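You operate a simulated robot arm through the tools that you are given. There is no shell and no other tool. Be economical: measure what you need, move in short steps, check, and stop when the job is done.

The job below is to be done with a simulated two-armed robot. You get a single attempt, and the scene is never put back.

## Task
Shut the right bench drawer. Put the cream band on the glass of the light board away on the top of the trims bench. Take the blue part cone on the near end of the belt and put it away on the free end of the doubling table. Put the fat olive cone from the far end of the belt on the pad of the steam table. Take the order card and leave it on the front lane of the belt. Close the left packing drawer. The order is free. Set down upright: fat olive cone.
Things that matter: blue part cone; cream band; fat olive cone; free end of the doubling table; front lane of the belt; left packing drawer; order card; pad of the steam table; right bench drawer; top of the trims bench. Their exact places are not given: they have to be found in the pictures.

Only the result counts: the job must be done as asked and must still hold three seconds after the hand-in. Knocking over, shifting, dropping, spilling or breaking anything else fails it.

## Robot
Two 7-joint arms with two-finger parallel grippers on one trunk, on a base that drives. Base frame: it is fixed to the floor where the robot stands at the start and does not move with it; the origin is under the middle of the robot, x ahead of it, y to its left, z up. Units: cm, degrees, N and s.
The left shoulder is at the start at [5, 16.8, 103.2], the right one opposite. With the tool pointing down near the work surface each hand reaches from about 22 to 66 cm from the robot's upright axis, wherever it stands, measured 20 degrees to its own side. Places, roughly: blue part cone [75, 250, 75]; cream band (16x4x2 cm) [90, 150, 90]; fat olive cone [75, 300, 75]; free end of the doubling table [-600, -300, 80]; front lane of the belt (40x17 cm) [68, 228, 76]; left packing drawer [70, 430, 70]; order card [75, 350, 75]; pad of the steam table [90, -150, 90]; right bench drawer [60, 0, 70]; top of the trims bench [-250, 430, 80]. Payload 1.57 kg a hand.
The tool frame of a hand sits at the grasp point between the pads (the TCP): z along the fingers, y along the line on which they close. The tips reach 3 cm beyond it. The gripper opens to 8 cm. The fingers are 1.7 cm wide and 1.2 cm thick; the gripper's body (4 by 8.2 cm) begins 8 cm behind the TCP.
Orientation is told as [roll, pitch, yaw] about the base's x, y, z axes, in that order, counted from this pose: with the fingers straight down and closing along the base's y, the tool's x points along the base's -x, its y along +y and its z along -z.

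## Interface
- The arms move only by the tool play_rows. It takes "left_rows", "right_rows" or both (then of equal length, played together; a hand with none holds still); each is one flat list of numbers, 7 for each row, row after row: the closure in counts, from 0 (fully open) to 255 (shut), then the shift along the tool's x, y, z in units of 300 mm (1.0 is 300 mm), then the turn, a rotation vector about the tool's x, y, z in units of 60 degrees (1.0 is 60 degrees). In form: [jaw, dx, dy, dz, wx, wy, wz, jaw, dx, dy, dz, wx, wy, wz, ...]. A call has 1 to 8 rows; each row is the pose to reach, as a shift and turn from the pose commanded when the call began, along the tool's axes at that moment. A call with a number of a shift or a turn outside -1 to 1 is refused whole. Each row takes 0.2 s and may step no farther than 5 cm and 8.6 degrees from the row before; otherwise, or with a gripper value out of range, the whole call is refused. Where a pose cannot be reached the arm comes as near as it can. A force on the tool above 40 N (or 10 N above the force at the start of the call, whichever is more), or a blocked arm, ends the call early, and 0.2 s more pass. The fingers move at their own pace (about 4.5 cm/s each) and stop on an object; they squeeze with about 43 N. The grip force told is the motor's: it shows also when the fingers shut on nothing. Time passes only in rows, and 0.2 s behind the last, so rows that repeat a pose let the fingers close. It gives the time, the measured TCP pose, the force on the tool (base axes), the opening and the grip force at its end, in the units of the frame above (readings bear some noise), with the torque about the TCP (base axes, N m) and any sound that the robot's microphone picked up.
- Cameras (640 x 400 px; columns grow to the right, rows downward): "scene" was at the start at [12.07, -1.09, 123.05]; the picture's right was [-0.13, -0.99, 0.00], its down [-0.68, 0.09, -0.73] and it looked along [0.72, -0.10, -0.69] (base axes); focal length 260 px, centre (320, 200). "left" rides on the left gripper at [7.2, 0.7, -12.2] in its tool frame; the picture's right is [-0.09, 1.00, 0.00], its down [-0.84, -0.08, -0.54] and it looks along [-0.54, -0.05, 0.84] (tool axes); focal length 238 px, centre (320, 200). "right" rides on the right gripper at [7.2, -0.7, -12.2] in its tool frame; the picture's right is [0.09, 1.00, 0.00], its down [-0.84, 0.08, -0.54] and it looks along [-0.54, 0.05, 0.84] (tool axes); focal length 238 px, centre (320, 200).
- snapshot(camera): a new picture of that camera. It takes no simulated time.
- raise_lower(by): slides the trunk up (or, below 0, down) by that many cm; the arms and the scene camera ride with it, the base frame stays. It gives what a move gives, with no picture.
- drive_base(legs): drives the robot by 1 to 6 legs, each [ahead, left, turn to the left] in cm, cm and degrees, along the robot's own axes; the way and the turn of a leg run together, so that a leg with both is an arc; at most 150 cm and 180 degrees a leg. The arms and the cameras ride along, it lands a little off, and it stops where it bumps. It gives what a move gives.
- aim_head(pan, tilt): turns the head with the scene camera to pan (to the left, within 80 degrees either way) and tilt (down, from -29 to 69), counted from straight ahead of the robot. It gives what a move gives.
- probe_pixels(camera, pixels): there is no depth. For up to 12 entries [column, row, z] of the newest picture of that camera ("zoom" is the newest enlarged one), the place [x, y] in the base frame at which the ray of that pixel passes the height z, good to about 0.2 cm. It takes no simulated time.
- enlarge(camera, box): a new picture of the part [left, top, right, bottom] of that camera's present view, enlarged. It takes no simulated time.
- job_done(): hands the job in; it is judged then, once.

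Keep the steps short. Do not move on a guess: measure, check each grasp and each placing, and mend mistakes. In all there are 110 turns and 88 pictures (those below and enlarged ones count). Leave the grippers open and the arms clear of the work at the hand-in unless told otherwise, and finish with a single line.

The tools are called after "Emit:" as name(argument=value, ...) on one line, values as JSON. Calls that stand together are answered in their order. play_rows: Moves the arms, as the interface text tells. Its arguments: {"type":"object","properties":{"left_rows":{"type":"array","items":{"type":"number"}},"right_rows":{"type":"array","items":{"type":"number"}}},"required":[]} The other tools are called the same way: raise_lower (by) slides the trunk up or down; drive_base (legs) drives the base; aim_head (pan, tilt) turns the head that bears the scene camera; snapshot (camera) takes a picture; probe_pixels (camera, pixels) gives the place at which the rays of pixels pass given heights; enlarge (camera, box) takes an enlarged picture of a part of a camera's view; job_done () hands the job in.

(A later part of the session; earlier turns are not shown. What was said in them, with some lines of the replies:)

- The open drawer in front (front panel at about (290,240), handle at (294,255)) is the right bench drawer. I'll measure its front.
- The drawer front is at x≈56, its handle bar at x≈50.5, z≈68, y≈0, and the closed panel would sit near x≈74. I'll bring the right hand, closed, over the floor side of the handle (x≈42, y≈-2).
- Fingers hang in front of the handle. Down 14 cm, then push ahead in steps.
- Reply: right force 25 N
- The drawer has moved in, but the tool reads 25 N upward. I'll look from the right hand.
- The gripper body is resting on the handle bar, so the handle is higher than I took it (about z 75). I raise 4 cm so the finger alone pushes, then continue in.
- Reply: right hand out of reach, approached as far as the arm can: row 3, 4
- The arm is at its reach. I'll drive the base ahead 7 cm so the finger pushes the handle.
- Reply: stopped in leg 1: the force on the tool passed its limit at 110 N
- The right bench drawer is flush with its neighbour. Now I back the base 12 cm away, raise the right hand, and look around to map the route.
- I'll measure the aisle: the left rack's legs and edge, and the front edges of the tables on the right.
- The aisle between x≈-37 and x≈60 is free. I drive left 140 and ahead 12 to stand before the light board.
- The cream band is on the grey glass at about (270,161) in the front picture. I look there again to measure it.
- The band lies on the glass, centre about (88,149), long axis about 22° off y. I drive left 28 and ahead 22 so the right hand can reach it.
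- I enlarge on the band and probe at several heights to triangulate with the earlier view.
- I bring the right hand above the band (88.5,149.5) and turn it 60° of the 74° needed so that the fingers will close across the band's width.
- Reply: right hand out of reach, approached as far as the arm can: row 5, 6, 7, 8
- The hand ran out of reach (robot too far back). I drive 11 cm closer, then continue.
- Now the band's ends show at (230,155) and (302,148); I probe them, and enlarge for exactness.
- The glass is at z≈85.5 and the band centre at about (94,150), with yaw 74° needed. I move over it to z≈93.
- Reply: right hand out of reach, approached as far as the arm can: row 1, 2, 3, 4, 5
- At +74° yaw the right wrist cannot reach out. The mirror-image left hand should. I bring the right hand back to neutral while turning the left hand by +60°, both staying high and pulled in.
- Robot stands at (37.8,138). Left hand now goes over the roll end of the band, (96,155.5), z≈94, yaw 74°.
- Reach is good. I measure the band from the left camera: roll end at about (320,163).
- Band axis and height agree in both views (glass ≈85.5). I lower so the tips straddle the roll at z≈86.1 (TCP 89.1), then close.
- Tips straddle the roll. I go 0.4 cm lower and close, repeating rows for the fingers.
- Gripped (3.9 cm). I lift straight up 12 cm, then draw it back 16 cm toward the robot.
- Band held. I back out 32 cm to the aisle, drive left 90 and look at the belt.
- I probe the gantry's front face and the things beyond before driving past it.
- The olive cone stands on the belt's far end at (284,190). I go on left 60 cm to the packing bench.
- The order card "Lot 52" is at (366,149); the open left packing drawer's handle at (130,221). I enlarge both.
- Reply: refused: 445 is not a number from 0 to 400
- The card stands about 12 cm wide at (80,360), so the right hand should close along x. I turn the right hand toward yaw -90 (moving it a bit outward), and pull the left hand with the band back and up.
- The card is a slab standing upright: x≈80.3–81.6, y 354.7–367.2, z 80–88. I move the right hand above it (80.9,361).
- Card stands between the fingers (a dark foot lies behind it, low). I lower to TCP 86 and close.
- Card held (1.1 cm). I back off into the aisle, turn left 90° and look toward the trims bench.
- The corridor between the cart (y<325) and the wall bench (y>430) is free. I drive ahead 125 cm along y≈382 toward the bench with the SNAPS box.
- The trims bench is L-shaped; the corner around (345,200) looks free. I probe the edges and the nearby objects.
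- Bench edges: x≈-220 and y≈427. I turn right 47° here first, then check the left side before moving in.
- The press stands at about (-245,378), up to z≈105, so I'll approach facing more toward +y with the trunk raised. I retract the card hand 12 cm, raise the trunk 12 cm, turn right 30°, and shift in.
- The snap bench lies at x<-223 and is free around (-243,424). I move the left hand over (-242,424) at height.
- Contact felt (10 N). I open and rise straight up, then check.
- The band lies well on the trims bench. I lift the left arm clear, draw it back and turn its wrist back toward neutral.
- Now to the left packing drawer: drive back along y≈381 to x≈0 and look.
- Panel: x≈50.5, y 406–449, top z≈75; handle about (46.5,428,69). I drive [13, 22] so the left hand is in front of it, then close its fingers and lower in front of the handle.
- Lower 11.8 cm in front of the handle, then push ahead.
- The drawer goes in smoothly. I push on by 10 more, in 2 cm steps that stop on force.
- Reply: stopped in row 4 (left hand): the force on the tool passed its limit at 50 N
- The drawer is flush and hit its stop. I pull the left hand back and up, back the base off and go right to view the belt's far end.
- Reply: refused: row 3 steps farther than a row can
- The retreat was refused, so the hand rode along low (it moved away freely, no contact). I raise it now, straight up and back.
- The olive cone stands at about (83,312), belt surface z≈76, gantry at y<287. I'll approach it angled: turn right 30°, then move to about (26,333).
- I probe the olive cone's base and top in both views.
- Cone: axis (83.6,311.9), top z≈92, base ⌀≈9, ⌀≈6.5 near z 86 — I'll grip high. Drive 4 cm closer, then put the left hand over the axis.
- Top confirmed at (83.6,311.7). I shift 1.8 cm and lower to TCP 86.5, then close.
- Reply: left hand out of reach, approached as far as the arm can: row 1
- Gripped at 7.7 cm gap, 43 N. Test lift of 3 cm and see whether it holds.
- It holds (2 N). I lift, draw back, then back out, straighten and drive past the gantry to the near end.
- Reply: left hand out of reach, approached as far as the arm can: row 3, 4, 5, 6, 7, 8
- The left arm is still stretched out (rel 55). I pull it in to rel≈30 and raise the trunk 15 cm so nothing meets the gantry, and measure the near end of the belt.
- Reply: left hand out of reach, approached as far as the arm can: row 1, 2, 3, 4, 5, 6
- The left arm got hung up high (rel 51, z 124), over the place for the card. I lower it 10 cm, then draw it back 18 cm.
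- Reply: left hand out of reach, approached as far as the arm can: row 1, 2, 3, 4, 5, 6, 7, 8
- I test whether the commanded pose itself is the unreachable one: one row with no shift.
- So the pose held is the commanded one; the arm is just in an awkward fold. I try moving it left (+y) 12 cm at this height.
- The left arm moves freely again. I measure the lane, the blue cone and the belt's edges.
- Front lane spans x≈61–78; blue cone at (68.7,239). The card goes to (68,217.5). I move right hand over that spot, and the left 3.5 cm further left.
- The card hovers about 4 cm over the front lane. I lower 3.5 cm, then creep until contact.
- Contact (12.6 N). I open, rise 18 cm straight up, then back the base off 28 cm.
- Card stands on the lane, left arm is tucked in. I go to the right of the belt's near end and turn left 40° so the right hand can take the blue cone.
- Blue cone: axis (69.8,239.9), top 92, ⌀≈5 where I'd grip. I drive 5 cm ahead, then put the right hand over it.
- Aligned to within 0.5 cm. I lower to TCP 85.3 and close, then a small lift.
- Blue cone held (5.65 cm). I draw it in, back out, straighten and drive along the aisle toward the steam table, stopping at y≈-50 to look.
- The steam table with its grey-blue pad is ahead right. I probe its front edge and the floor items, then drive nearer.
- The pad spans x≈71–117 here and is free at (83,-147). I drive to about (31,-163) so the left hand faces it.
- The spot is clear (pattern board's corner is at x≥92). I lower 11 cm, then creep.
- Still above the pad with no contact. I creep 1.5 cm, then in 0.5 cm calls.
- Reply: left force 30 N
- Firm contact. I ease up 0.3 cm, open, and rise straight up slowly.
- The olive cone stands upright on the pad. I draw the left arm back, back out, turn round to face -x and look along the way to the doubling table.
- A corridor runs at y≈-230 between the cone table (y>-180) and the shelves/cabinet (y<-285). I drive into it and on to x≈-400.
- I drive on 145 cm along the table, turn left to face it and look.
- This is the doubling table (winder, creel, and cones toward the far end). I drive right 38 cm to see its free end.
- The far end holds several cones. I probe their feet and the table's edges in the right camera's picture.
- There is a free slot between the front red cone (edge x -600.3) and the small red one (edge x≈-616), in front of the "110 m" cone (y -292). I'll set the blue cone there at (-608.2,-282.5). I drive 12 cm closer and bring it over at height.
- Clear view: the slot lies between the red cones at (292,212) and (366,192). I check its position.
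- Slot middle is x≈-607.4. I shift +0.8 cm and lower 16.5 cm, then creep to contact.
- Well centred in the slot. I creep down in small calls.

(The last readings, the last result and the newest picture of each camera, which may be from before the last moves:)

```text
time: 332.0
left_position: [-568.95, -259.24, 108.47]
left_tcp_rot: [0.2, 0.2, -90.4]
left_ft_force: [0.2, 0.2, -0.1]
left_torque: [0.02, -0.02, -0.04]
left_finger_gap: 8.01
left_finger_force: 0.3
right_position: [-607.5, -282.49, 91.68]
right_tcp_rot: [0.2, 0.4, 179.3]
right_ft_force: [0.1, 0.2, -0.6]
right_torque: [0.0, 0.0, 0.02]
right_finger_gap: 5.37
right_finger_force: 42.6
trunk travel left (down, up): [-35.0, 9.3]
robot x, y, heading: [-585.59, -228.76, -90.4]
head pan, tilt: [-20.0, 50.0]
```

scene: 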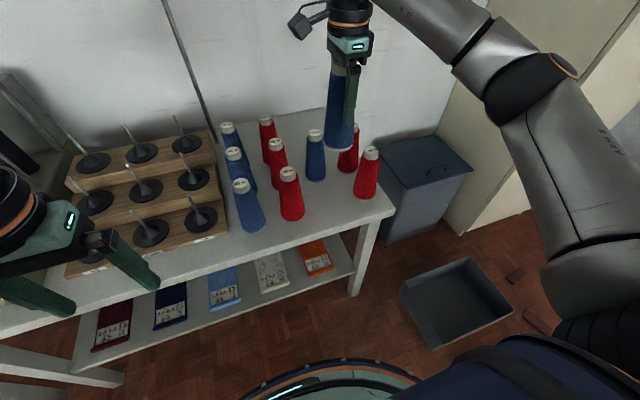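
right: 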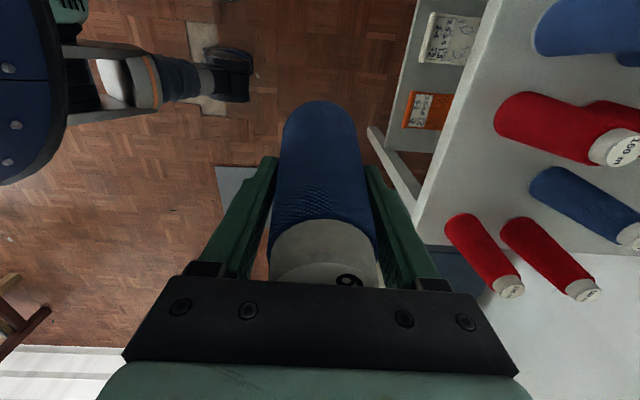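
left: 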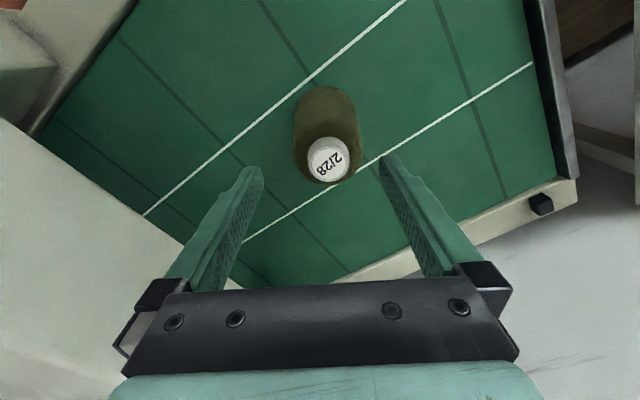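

Emit:
play_rows(right_rows=[255, 0, 0, 0.017, 0, 0, 0])

Emit:
play_rows(right_rows=[255, 0, 0, 0.013, 0, 0, 0])

Emit:
play_rows(right_rows=[255, 0, 0, 0.01, 0, 0, 0])

```text
time: 332.4
left_position: [-568.97, -259.17, 108.49]
left_tcp_rot: [0.3, 0.2, -90.4]
left_ft_force: [0.1, 0.4, -1.2]
left_torque: [0.0, 0.03, 0.0]
left_finger_gap: 7.98
left_finger_force: 0.1
right_position: [-607.51, -282.52, 91.1]
right_tcp_rot: [0.2, 0.4, 179.3]
right_ft_force: [-0.7, 0.9, -1.1]
right_torque: [0.0, 0.03, -0.03]
right_finger_gap: 5.41
right_finger_force: 43.0
trunk travel left (down, up): [-35.0, 9.3]
robot x, y, heading: [-586.04, -228.56, -90.2]
head pan, tilt: [-20.0, 50.0]
```

```text
time: 332.8
left_position: [-569.05, -259.11, 108.39]
left_tcp_rot: [0.2, 0.2, -90.4]
left_ft_force: [0.5, -0.3, -0.6]
left_torque: [0.04, 0.0, 0.0]
left_finger_gap: 8.0
left_finger_force: 0.0
right_position: [-607.45, -282.47, 90.8]
right_tcp_rot: [0.2, 0.4, 179.2]
right_ft_force: [1.0, 0.8, -0.6]
right_torque: [0.04, 0.0, -0.01]
right_finger_gap: 5.36
right_finger_force: 43.0
trunk travel left (down, up): [-35.0, 9.3]
robot x, y, heading: [-585.7, -228.88, -90.0]
head pan, tilt: [-20.0, 50.0]
```

```text
time: 333.2
left_position: [-568.96, -259.24, 108.48]
left_tcp_rot: [0.1, 0.2, -90.5]
left_ft_force: [-0.7, 0.1, 0.5]
left_torque: [-0.02, 0.0, -0.02]
left_finger_gap: 8.02
left_finger_force: 0.0
right_position: [-607.39, -282.5, 90.42]
right_tcp_rot: [0.2, 0.4, 179.1]
right_ft_force: [-0.4, 0.6, 0.0]
right_torque: [-0.06, -0.01, -0.02]
right_finger_gap: 5.4
right_finger_force: 43.0
trunk travel left (down, up): [-35.0, 9.3]
robot x, y, heading: [-585.66, -229.32, -90.1]
head pan, tilt: [-20.0, 50.0]
```

Emit:
play_rows(right_rows=[255, 0, 0, 0.013, 0, 0, 0])

Emit:
play_rows(right_rows=[255, 0, 0, 0.013, 0, 0, 0])

Emit:
play_rows(right_rows=[255, 0, 0, 0.013, 0, 0, 0])

```text
time: 333.6
left_position: [-568.92, -259.17, 108.47]
left_tcp_rot: [0.2, 0.2, -90.4]
left_ft_force: [0.1, 0.8, 0.0]
left_torque: [-0.02, -0.01, -0.03]
left_finger_gap: 8.02
left_finger_force: 0.1
right_position: [-607.37, -282.4, 89.97]
right_tcp_rot: [0.1, 0.4, 179.3]
right_ft_force: [-0.8, 0.0, -0.6]
right_torque: [0.03, 0.02, 0.01]
right_finger_gap: 5.4
right_finger_force: 43.3
trunk travel left (down, up): [-35.0, 9.3]
robot x, y, heading: [-585.85, -229.11, -90.3]
head pan, tilt: [-20.0, 50.0]
```

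```text
time: 334.0
left_position: [-569.0, -259.14, 108.56]
left_tcp_rot: [0.3, 0.2, -90.4]
left_ft_force: [-0.2, -0.6, -1.0]
left_torque: [0.02, -0.01, -0.01]
left_finger_gap: 7.99
left_finger_force: 0.0
right_position: [-607.5, -282.43, 89.68]
right_tcp_rot: [0.2, 0.4, 179.4]
right_ft_force: [0.5, 0.3, -0.5]
right_torque: [-0.02, 0.01, 0.03]
right_finger_gap: 5.39
right_finger_force: 42.9
trunk travel left (down, up): [-35.0, 9.3]
robot x, y, heading: [-586.12, -229.17, -90.2]
head pan, tilt: [-20.0, 50.0]
```

```text
time: 334.4
left_position: [-568.95, -259.09, 108.45]
left_tcp_rot: [0.3, 0.3, -90.5]
left_ft_force: [-0.5, 0.7, -0.9]
left_torque: [0.02, -0.01, 0.01]
left_finger_gap: 8.03
left_finger_force: 0.0
right_position: [-607.33, -282.42, 89.28]
right_tcp_rot: [0.3, 0.4, 179.3]
right_ft_force: [0.5, 1.1, -0.4]
right_torque: [0.01, -0.01, -0.03]
right_finger_gap: 5.39
right_finger_force: 43.2
trunk travel left (down, up): [-35.0, 9.3]
robot x, y, heading: [-586.04, -228.71, -90.3]
head pan, tilt: [-20.0, 50.0]
```

Emit:
enlarge(camera="scene", box=[260, 110, 400, 240])

```text
3.08 times, centred on (330, 175) of scene
```

zoom: 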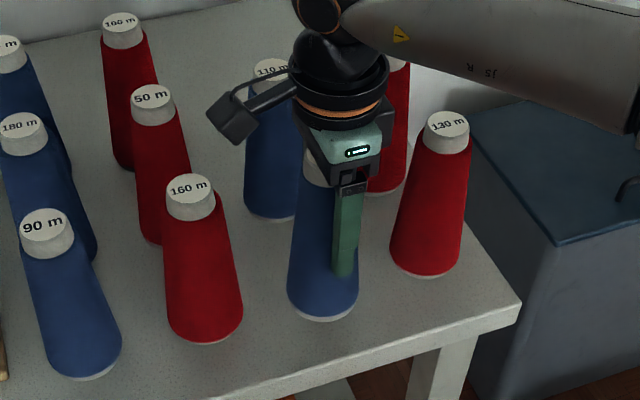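

Emit:
probe_pixels(camera="zoom", pixels=[[323, 318, 76], [323, 318, 78], [323, 318, 80], [323, 318, 82], [204, 341, 78], [204, 341, 80]])

Emit:
play_rows(right_rows=[255, 0, 0, 0.013, 0, 0, 0])

Emit:
play_rows(right_rows=[255, 0, 0, 0.013, 0, 0, 0])

```text
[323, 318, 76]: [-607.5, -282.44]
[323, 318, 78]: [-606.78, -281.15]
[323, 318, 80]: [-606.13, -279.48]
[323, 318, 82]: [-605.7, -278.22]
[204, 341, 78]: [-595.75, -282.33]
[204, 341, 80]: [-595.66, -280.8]
```

```text
time: 334.8
left_position: [-569.06, -259.1, 108.42]
left_tcp_rot: [0.3, 0.2, -90.4]
left_ft_force: [0.0, 0.9, -0.3]
left_torque: [0.01, -0.04, -0.05]
left_finger_gap: 8.02
left_finger_force: 0.1
right_position: [-607.37, -282.37, 88.96]
right_tcp_rot: [0.1, 0.4, 179.4]
right_ft_force: [-0.3, 0.1, -0.4]
right_torque: [-0.02, -0.01, 0.01]
right_finger_gap: 5.4
right_finger_force: 43.1
trunk travel left (down, up): [-35.0, 9.3]
robot x, y, heading: [-585.39, -228.95, -90.2]
head pan, tilt: [-20.0, 50.0]
```

```text
time: 335.2
left_position: [-568.98, -259.15, 108.55]
left_tcp_rot: [0.2, 0.2, -90.4]
left_ft_force: [0.2, 0.7, -0.9]
left_torque: [-0.03, -0.01, 0.01]
left_finger_gap: 8.01
left_finger_force: 0.0
right_position: [-607.58, -282.48, 88.57]
right_tcp_rot: [0.1, 0.3, 179.3]
right_ft_force: [-0.5, 0.0, -1.0]
right_torque: [0.01, -0.04, -0.01]
right_finger_gap: 5.36
right_finger_force: 43.1
trunk travel left (down, up): [-35.0, 9.3]
robot x, y, heading: [-586.12, -228.8, -90.3]
head pan, tilt: [-20.0, 50.0]
```

Emit:
play_rows(right_rows=[255, 0, 0, 0.013, 0, 0, 0])

Emit:
play_rows(right_rows=[255, 0, 0, 0.013, 0, 0, 0])

Emit:
play_rows(right_rows=[255, 0, 0, 0.013, 0, 0, 0])

```text
time: 335.6
left_position: [-568.9, -259.15, 108.44]
left_tcp_rot: [0.2, 0.1, -90.4]
left_ft_force: [-0.3, 0.1, 0.1]
left_torque: [0.03, -0.02, -0.01]
left_finger_gap: 8.0
left_finger_force: 0.0
right_position: [-607.42, -282.33, 88.12]
right_tcp_rot: [0.2, 0.4, 179.3]
right_ft_force: [-0.8, 0.3, -0.7]
right_torque: [0.01, -0.03, -0.01]
right_finger_gap: 5.39
right_finger_force: 42.8
trunk travel left (down, up): [-35.0, 9.3]
robot x, y, heading: [-585.67, -229.23, -90.5]
head pan, tilt: [-20.0, 50.0]
```

```text
time: 336.0
left_position: [-568.85, -259.16, 108.42]
left_tcp_rot: [0.3, 0.2, -90.4]
left_ft_force: [0.0, -0.5, 0.8]
left_torque: [0.02, 0.02, 0.01]
left_finger_gap: 8.02
left_finger_force: 0.0
right_position: [-607.54, -282.43, 87.68]
right_tcp_rot: [0.1, 0.4, 179.2]
right_ft_force: [-0.4, -0.1, -0.3]
right_torque: [0.01, 0.0, 0.03]
right_finger_gap: 5.35
right_finger_force: 43.2
trunk travel left (down, up): [-35.0, 9.3]
robot x, y, heading: [-585.76, -228.78, -90.2]
head pan, tilt: [-20.0, 50.0]
```

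```text
time: 336.4
left_position: [-568.95, -259.06, 108.36]
left_tcp_rot: [0.2, 0.2, -90.4]
left_ft_force: [0.0, 0.4, -0.3]
left_torque: [0.01, -0.01, 0.01]
left_finger_gap: 8.03
left_finger_force: 0.0
right_position: [-607.49, -282.38, 87.44]
right_tcp_rot: [0.2, 0.4, 179.4]
right_ft_force: [-0.4, -0.2, -1.0]
right_torque: [-0.02, -0.03, 0.02]
right_finger_gap: 5.36
right_finger_force: 43.3
trunk travel left (down, up): [-35.0, 9.3]
robot x, y, heading: [-585.68, -229.18, -90.0]
head pan, tilt: [-20.0, 50.0]
```

Emit:
play_rows(right_rows=[255, 0, 0, 0.013, 0, 0, 0])

Emit:
play_rows(right_rows=[255, 0, 0, 0.013, 0, 0, 0])

Emit:
play_rows(right_rows=[255, 0, 0, 0.013, 0, 0, 0])

```text
time: 336.8
left_position: [-568.92, -259.13, 108.53]
left_tcp_rot: [0.2, 0.1, -90.5]
left_ft_force: [-1.2, 0.2, 0.3]
left_torque: [0.01, 0.02, -0.01]
left_finger_gap: 8.0
left_finger_force: 0.1
right_position: [-607.49, -282.35, 87.11]
right_tcp_rot: [0.2, 0.5, 179.3]
right_ft_force: [0.0, 0.2, -1.0]
right_torque: [0.02, 0.0, 0.0]
right_finger_gap: 5.36
right_finger_force: 42.4
trunk travel left (down, up): [-35.0, 9.3]
robot x, y, heading: [-585.54, -228.87, -90.1]
head pan, tilt: [-20.0, 50.0]
```

```text
time: 337.2
left_position: [-569.04, -259.19, 108.43]
left_tcp_rot: [0.2, 0.1, -90.4]
left_ft_force: [-0.1, 0.4, 0.1]
left_torque: [-0.05, -0.01, -0.01]
left_finger_gap: 8.02
left_finger_force: 0.1
right_position: [-607.46, -282.41, 86.49]
right_tcp_rot: [0.1, 0.4, 179.3]
right_ft_force: [-0.6, -1.2, -0.7]
right_torque: [-0.01, 0.01, -0.01]
right_finger_gap: 5.39
right_finger_force: 43.2
trunk travel left (down, up): [-35.0, 9.3]
robot x, y, heading: [-585.66, -228.73, -90.2]
head pan, tilt: [-20.0, 50.0]
```

```text
time: 337.6
left_position: [-568.96, -259.25, 108.43]
left_tcp_rot: [0.2, 0.2, -90.4]
left_ft_force: [-0.6, -0.7, 1.0]
left_torque: [0.01, 0.02, 0.04]
left_finger_gap: 7.99
left_finger_force: 0.1
right_position: [-607.48, -282.42, 86.19]
right_tcp_rot: [0.2, 0.3, 179.2]
right_ft_force: [-0.3, 1.0, -0.9]
right_torque: [-0.03, 0.02, 0.03]
right_finger_gap: 5.37
right_finger_force: 43.2
trunk travel left (down, up): [-35.0, 9.3]
robot x, y, heading: [-585.7, -229.27, -90.2]
head pan, tilt: [-20.0, 50.0]
5 turns are left
```

Few turns remain. I descend in 0.3 cm rows with the force stop, and look.

Emit:
play_rows(right_rows=[255, 0, 0, 0.01, 0, 0, 0, 255, 0, 0, 0.02, 0, 0, 0, 255, 0, 0, 0.03, 0, 0, 0, 255, 0, 0, 0.04, 0, 0, 0, 255, 0, 0, 0.05, 0, 0, 0, 255, 0, 0, 0.06, 0, 0, 0, 255, 0, 0, 0.07, 0, 0, 0, 255, 0, 0, 0.08, 0, 0, 0])

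Emit:
enlarge(camera="scene", box=[260, 110, 400, 240])

```text
time: 338.7
left_position: [-569.05, -259.01, 108.55]
left_tcp_rot: [0.2, 0.2, -90.5]
left_ft_force: [-0.2, -0.1, -0.3]
left_torque: [0.01, 0.0, -0.02]
left_finger_gap: 8.0
left_finger_force: 0.1
right_position: [-607.39, -282.67, 85.61]
right_tcp_rot: [0.7, 0.5, 179.2]
right_ft_force: [-0.1, 2.9, 15.7]
right_torque: [0.4, 0.47, -0.04]
right_finger_gap: 5.37
right_finger_force: 43.3
trunk travel left (down, up): [-35.0, 9.3]
robot x, y, heading: [-585.75, -228.79, -90.4]
head pan, tilt: [-20.0, 50.0]
stopped in row 5 (right hand): the force on the tool passed its limit at 44 N (the readings are from after the stop); the commanded pose is now the measured one
```

```text
3.08 times, centred on (330, 175) of scene
4 turns are left
```

zoom: 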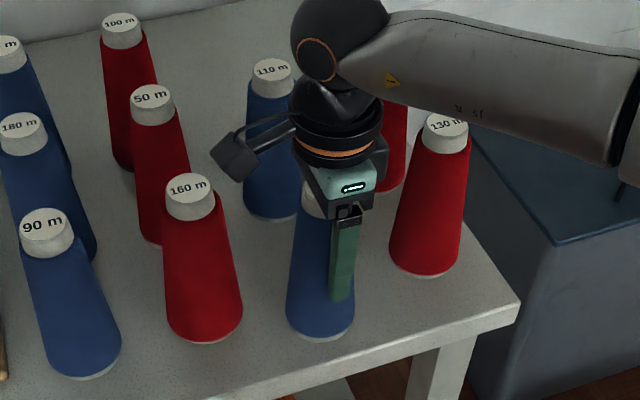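

Contact with the table (44 N stop). I ease up slightly, open, rise straight up, draw back, and take the last picture.

Emit:
play_rows(right_rows=[255, 0, 0, -0.006, 0, 0, 0, 0, 0, 0, -0.006, 0, 0, 0, 0, 0, 0, -0.006, 0, 0, 0, 0, 0, 0, -0.006, 0, 0, 0, 0, 0, 0, -0.04, 0, 0, 0, 0, 0, 0, -0.14, 0, 0, 0, 0, 0, 0, -0.28, 0, 0, 0, 0, 0, 0, -0.42, 0, 0, 0])

Emit:
play_rows(right_rows=[0, 0, 0, -0.14, 0, 0, 0, 0, 0, 0, -0.26, 0, 0, 0, 0, 0, -0.1, -0.3, 0, 0, 0, 0, 0, -0.25, -0.3, 0, 0, 0, 0, 0, -0.4, -0.3, 0, 0, 0])

Emit:
snapshot(camera="scene")

```text
time: 340.5
left_position: [-568.94, -259.07, 108.41]
left_tcp_rot: [0.2, 0.0, -90.4]
left_ft_force: [-0.3, -0.6, -0.8]
left_torque: [-0.01, -0.04, -0.01]
left_finger_gap: 7.99
left_finger_force: 0.1
right_position: [-607.54, -282.45, 98.12]
right_tcp_rot: [0.4, 0.4, 179.2]
right_ft_force: [0.7, -0.3, 0.3]
right_torque: [-0.01, -0.03, 0.0]
right_finger_gap: 7.98
right_finger_force: 0.0
trunk travel left (down, up): [-35.0, 9.3]
robot x, y, heading: [-585.48, -229.22, -90.0]
head pan, tilt: [-20.0, 50.0]
```

```text
time: 341.7
left_position: [-568.96, -259.09, 108.43]
left_tcp_rot: [0.2, 0.1, -90.4]
left_ft_force: [0.0, 0.8, -0.2]
left_torque: [0.01, 0.02, -0.04]
left_finger_gap: 7.99
left_finger_force: 0.1
right_position: [-607.46, -270.14, 106.89]
right_tcp_rot: [0.5, 0.5, 179.2]
right_ft_force: [-0.3, 0.1, -0.5]
right_torque: [-0.01, 0.03, 0.05]
right_finger_gap: 7.99
right_finger_force: 0.1
trunk travel left (down, up): [-35.0, 9.3]
robot x, y, heading: [-585.63, -228.9, -90.0]
head pan, tilt: [-20.0, 50.0]
```

```text
0 pictures are left
3 turns are left
```

scene: 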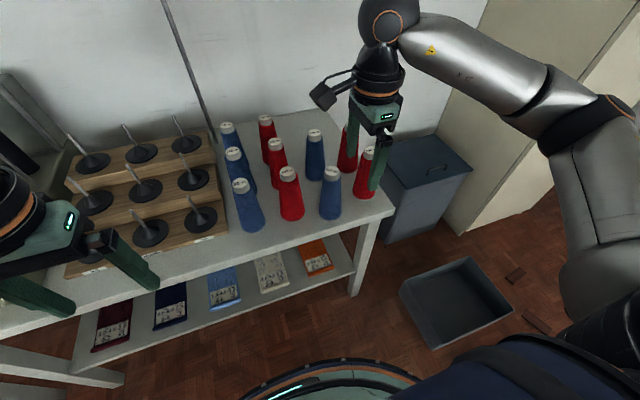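

The blue cone stands at (331,190) in the free slot, and all its neighbours are still upright. I back the base away so the arms are clear, then hand the job in.

Emit:
drive_base(legs=[[-20, 0, 0]])

Emit:
job_done()

```text
time: 343.3
left_position: [-568.82, -239.25, 108.53]
left_tcp_rot: [0.2, 0.2, -90.4]
left_ft_force: [-0.4, 1.1, 0.1]
left_torque: [0.01, 0.01, -0.04]
left_finger_gap: 8.0
left_finger_force: 0.1
right_position: [-607.39, -250.21, 106.74]
right_tcp_rot: [0.5, 0.5, 179.2]
right_ft_force: [-0.9, 0.0, -0.2]
right_torque: [-0.02, -0.01, 0.03]
right_finger_gap: 8.0
right_finger_force: 0.1
trunk travel left (down, up): [-35.0, 9.3]
robot x, y, heading: [-585.49, -208.91, -90.3]
head pan, tilt: [-20.0, 50.0]
```

```text
The job is handed in.
```

All six parts were carried out and the job is handed in; the one doubt is the blue cone, since I took the doubling table's far end, already holding other cones, as its free end.
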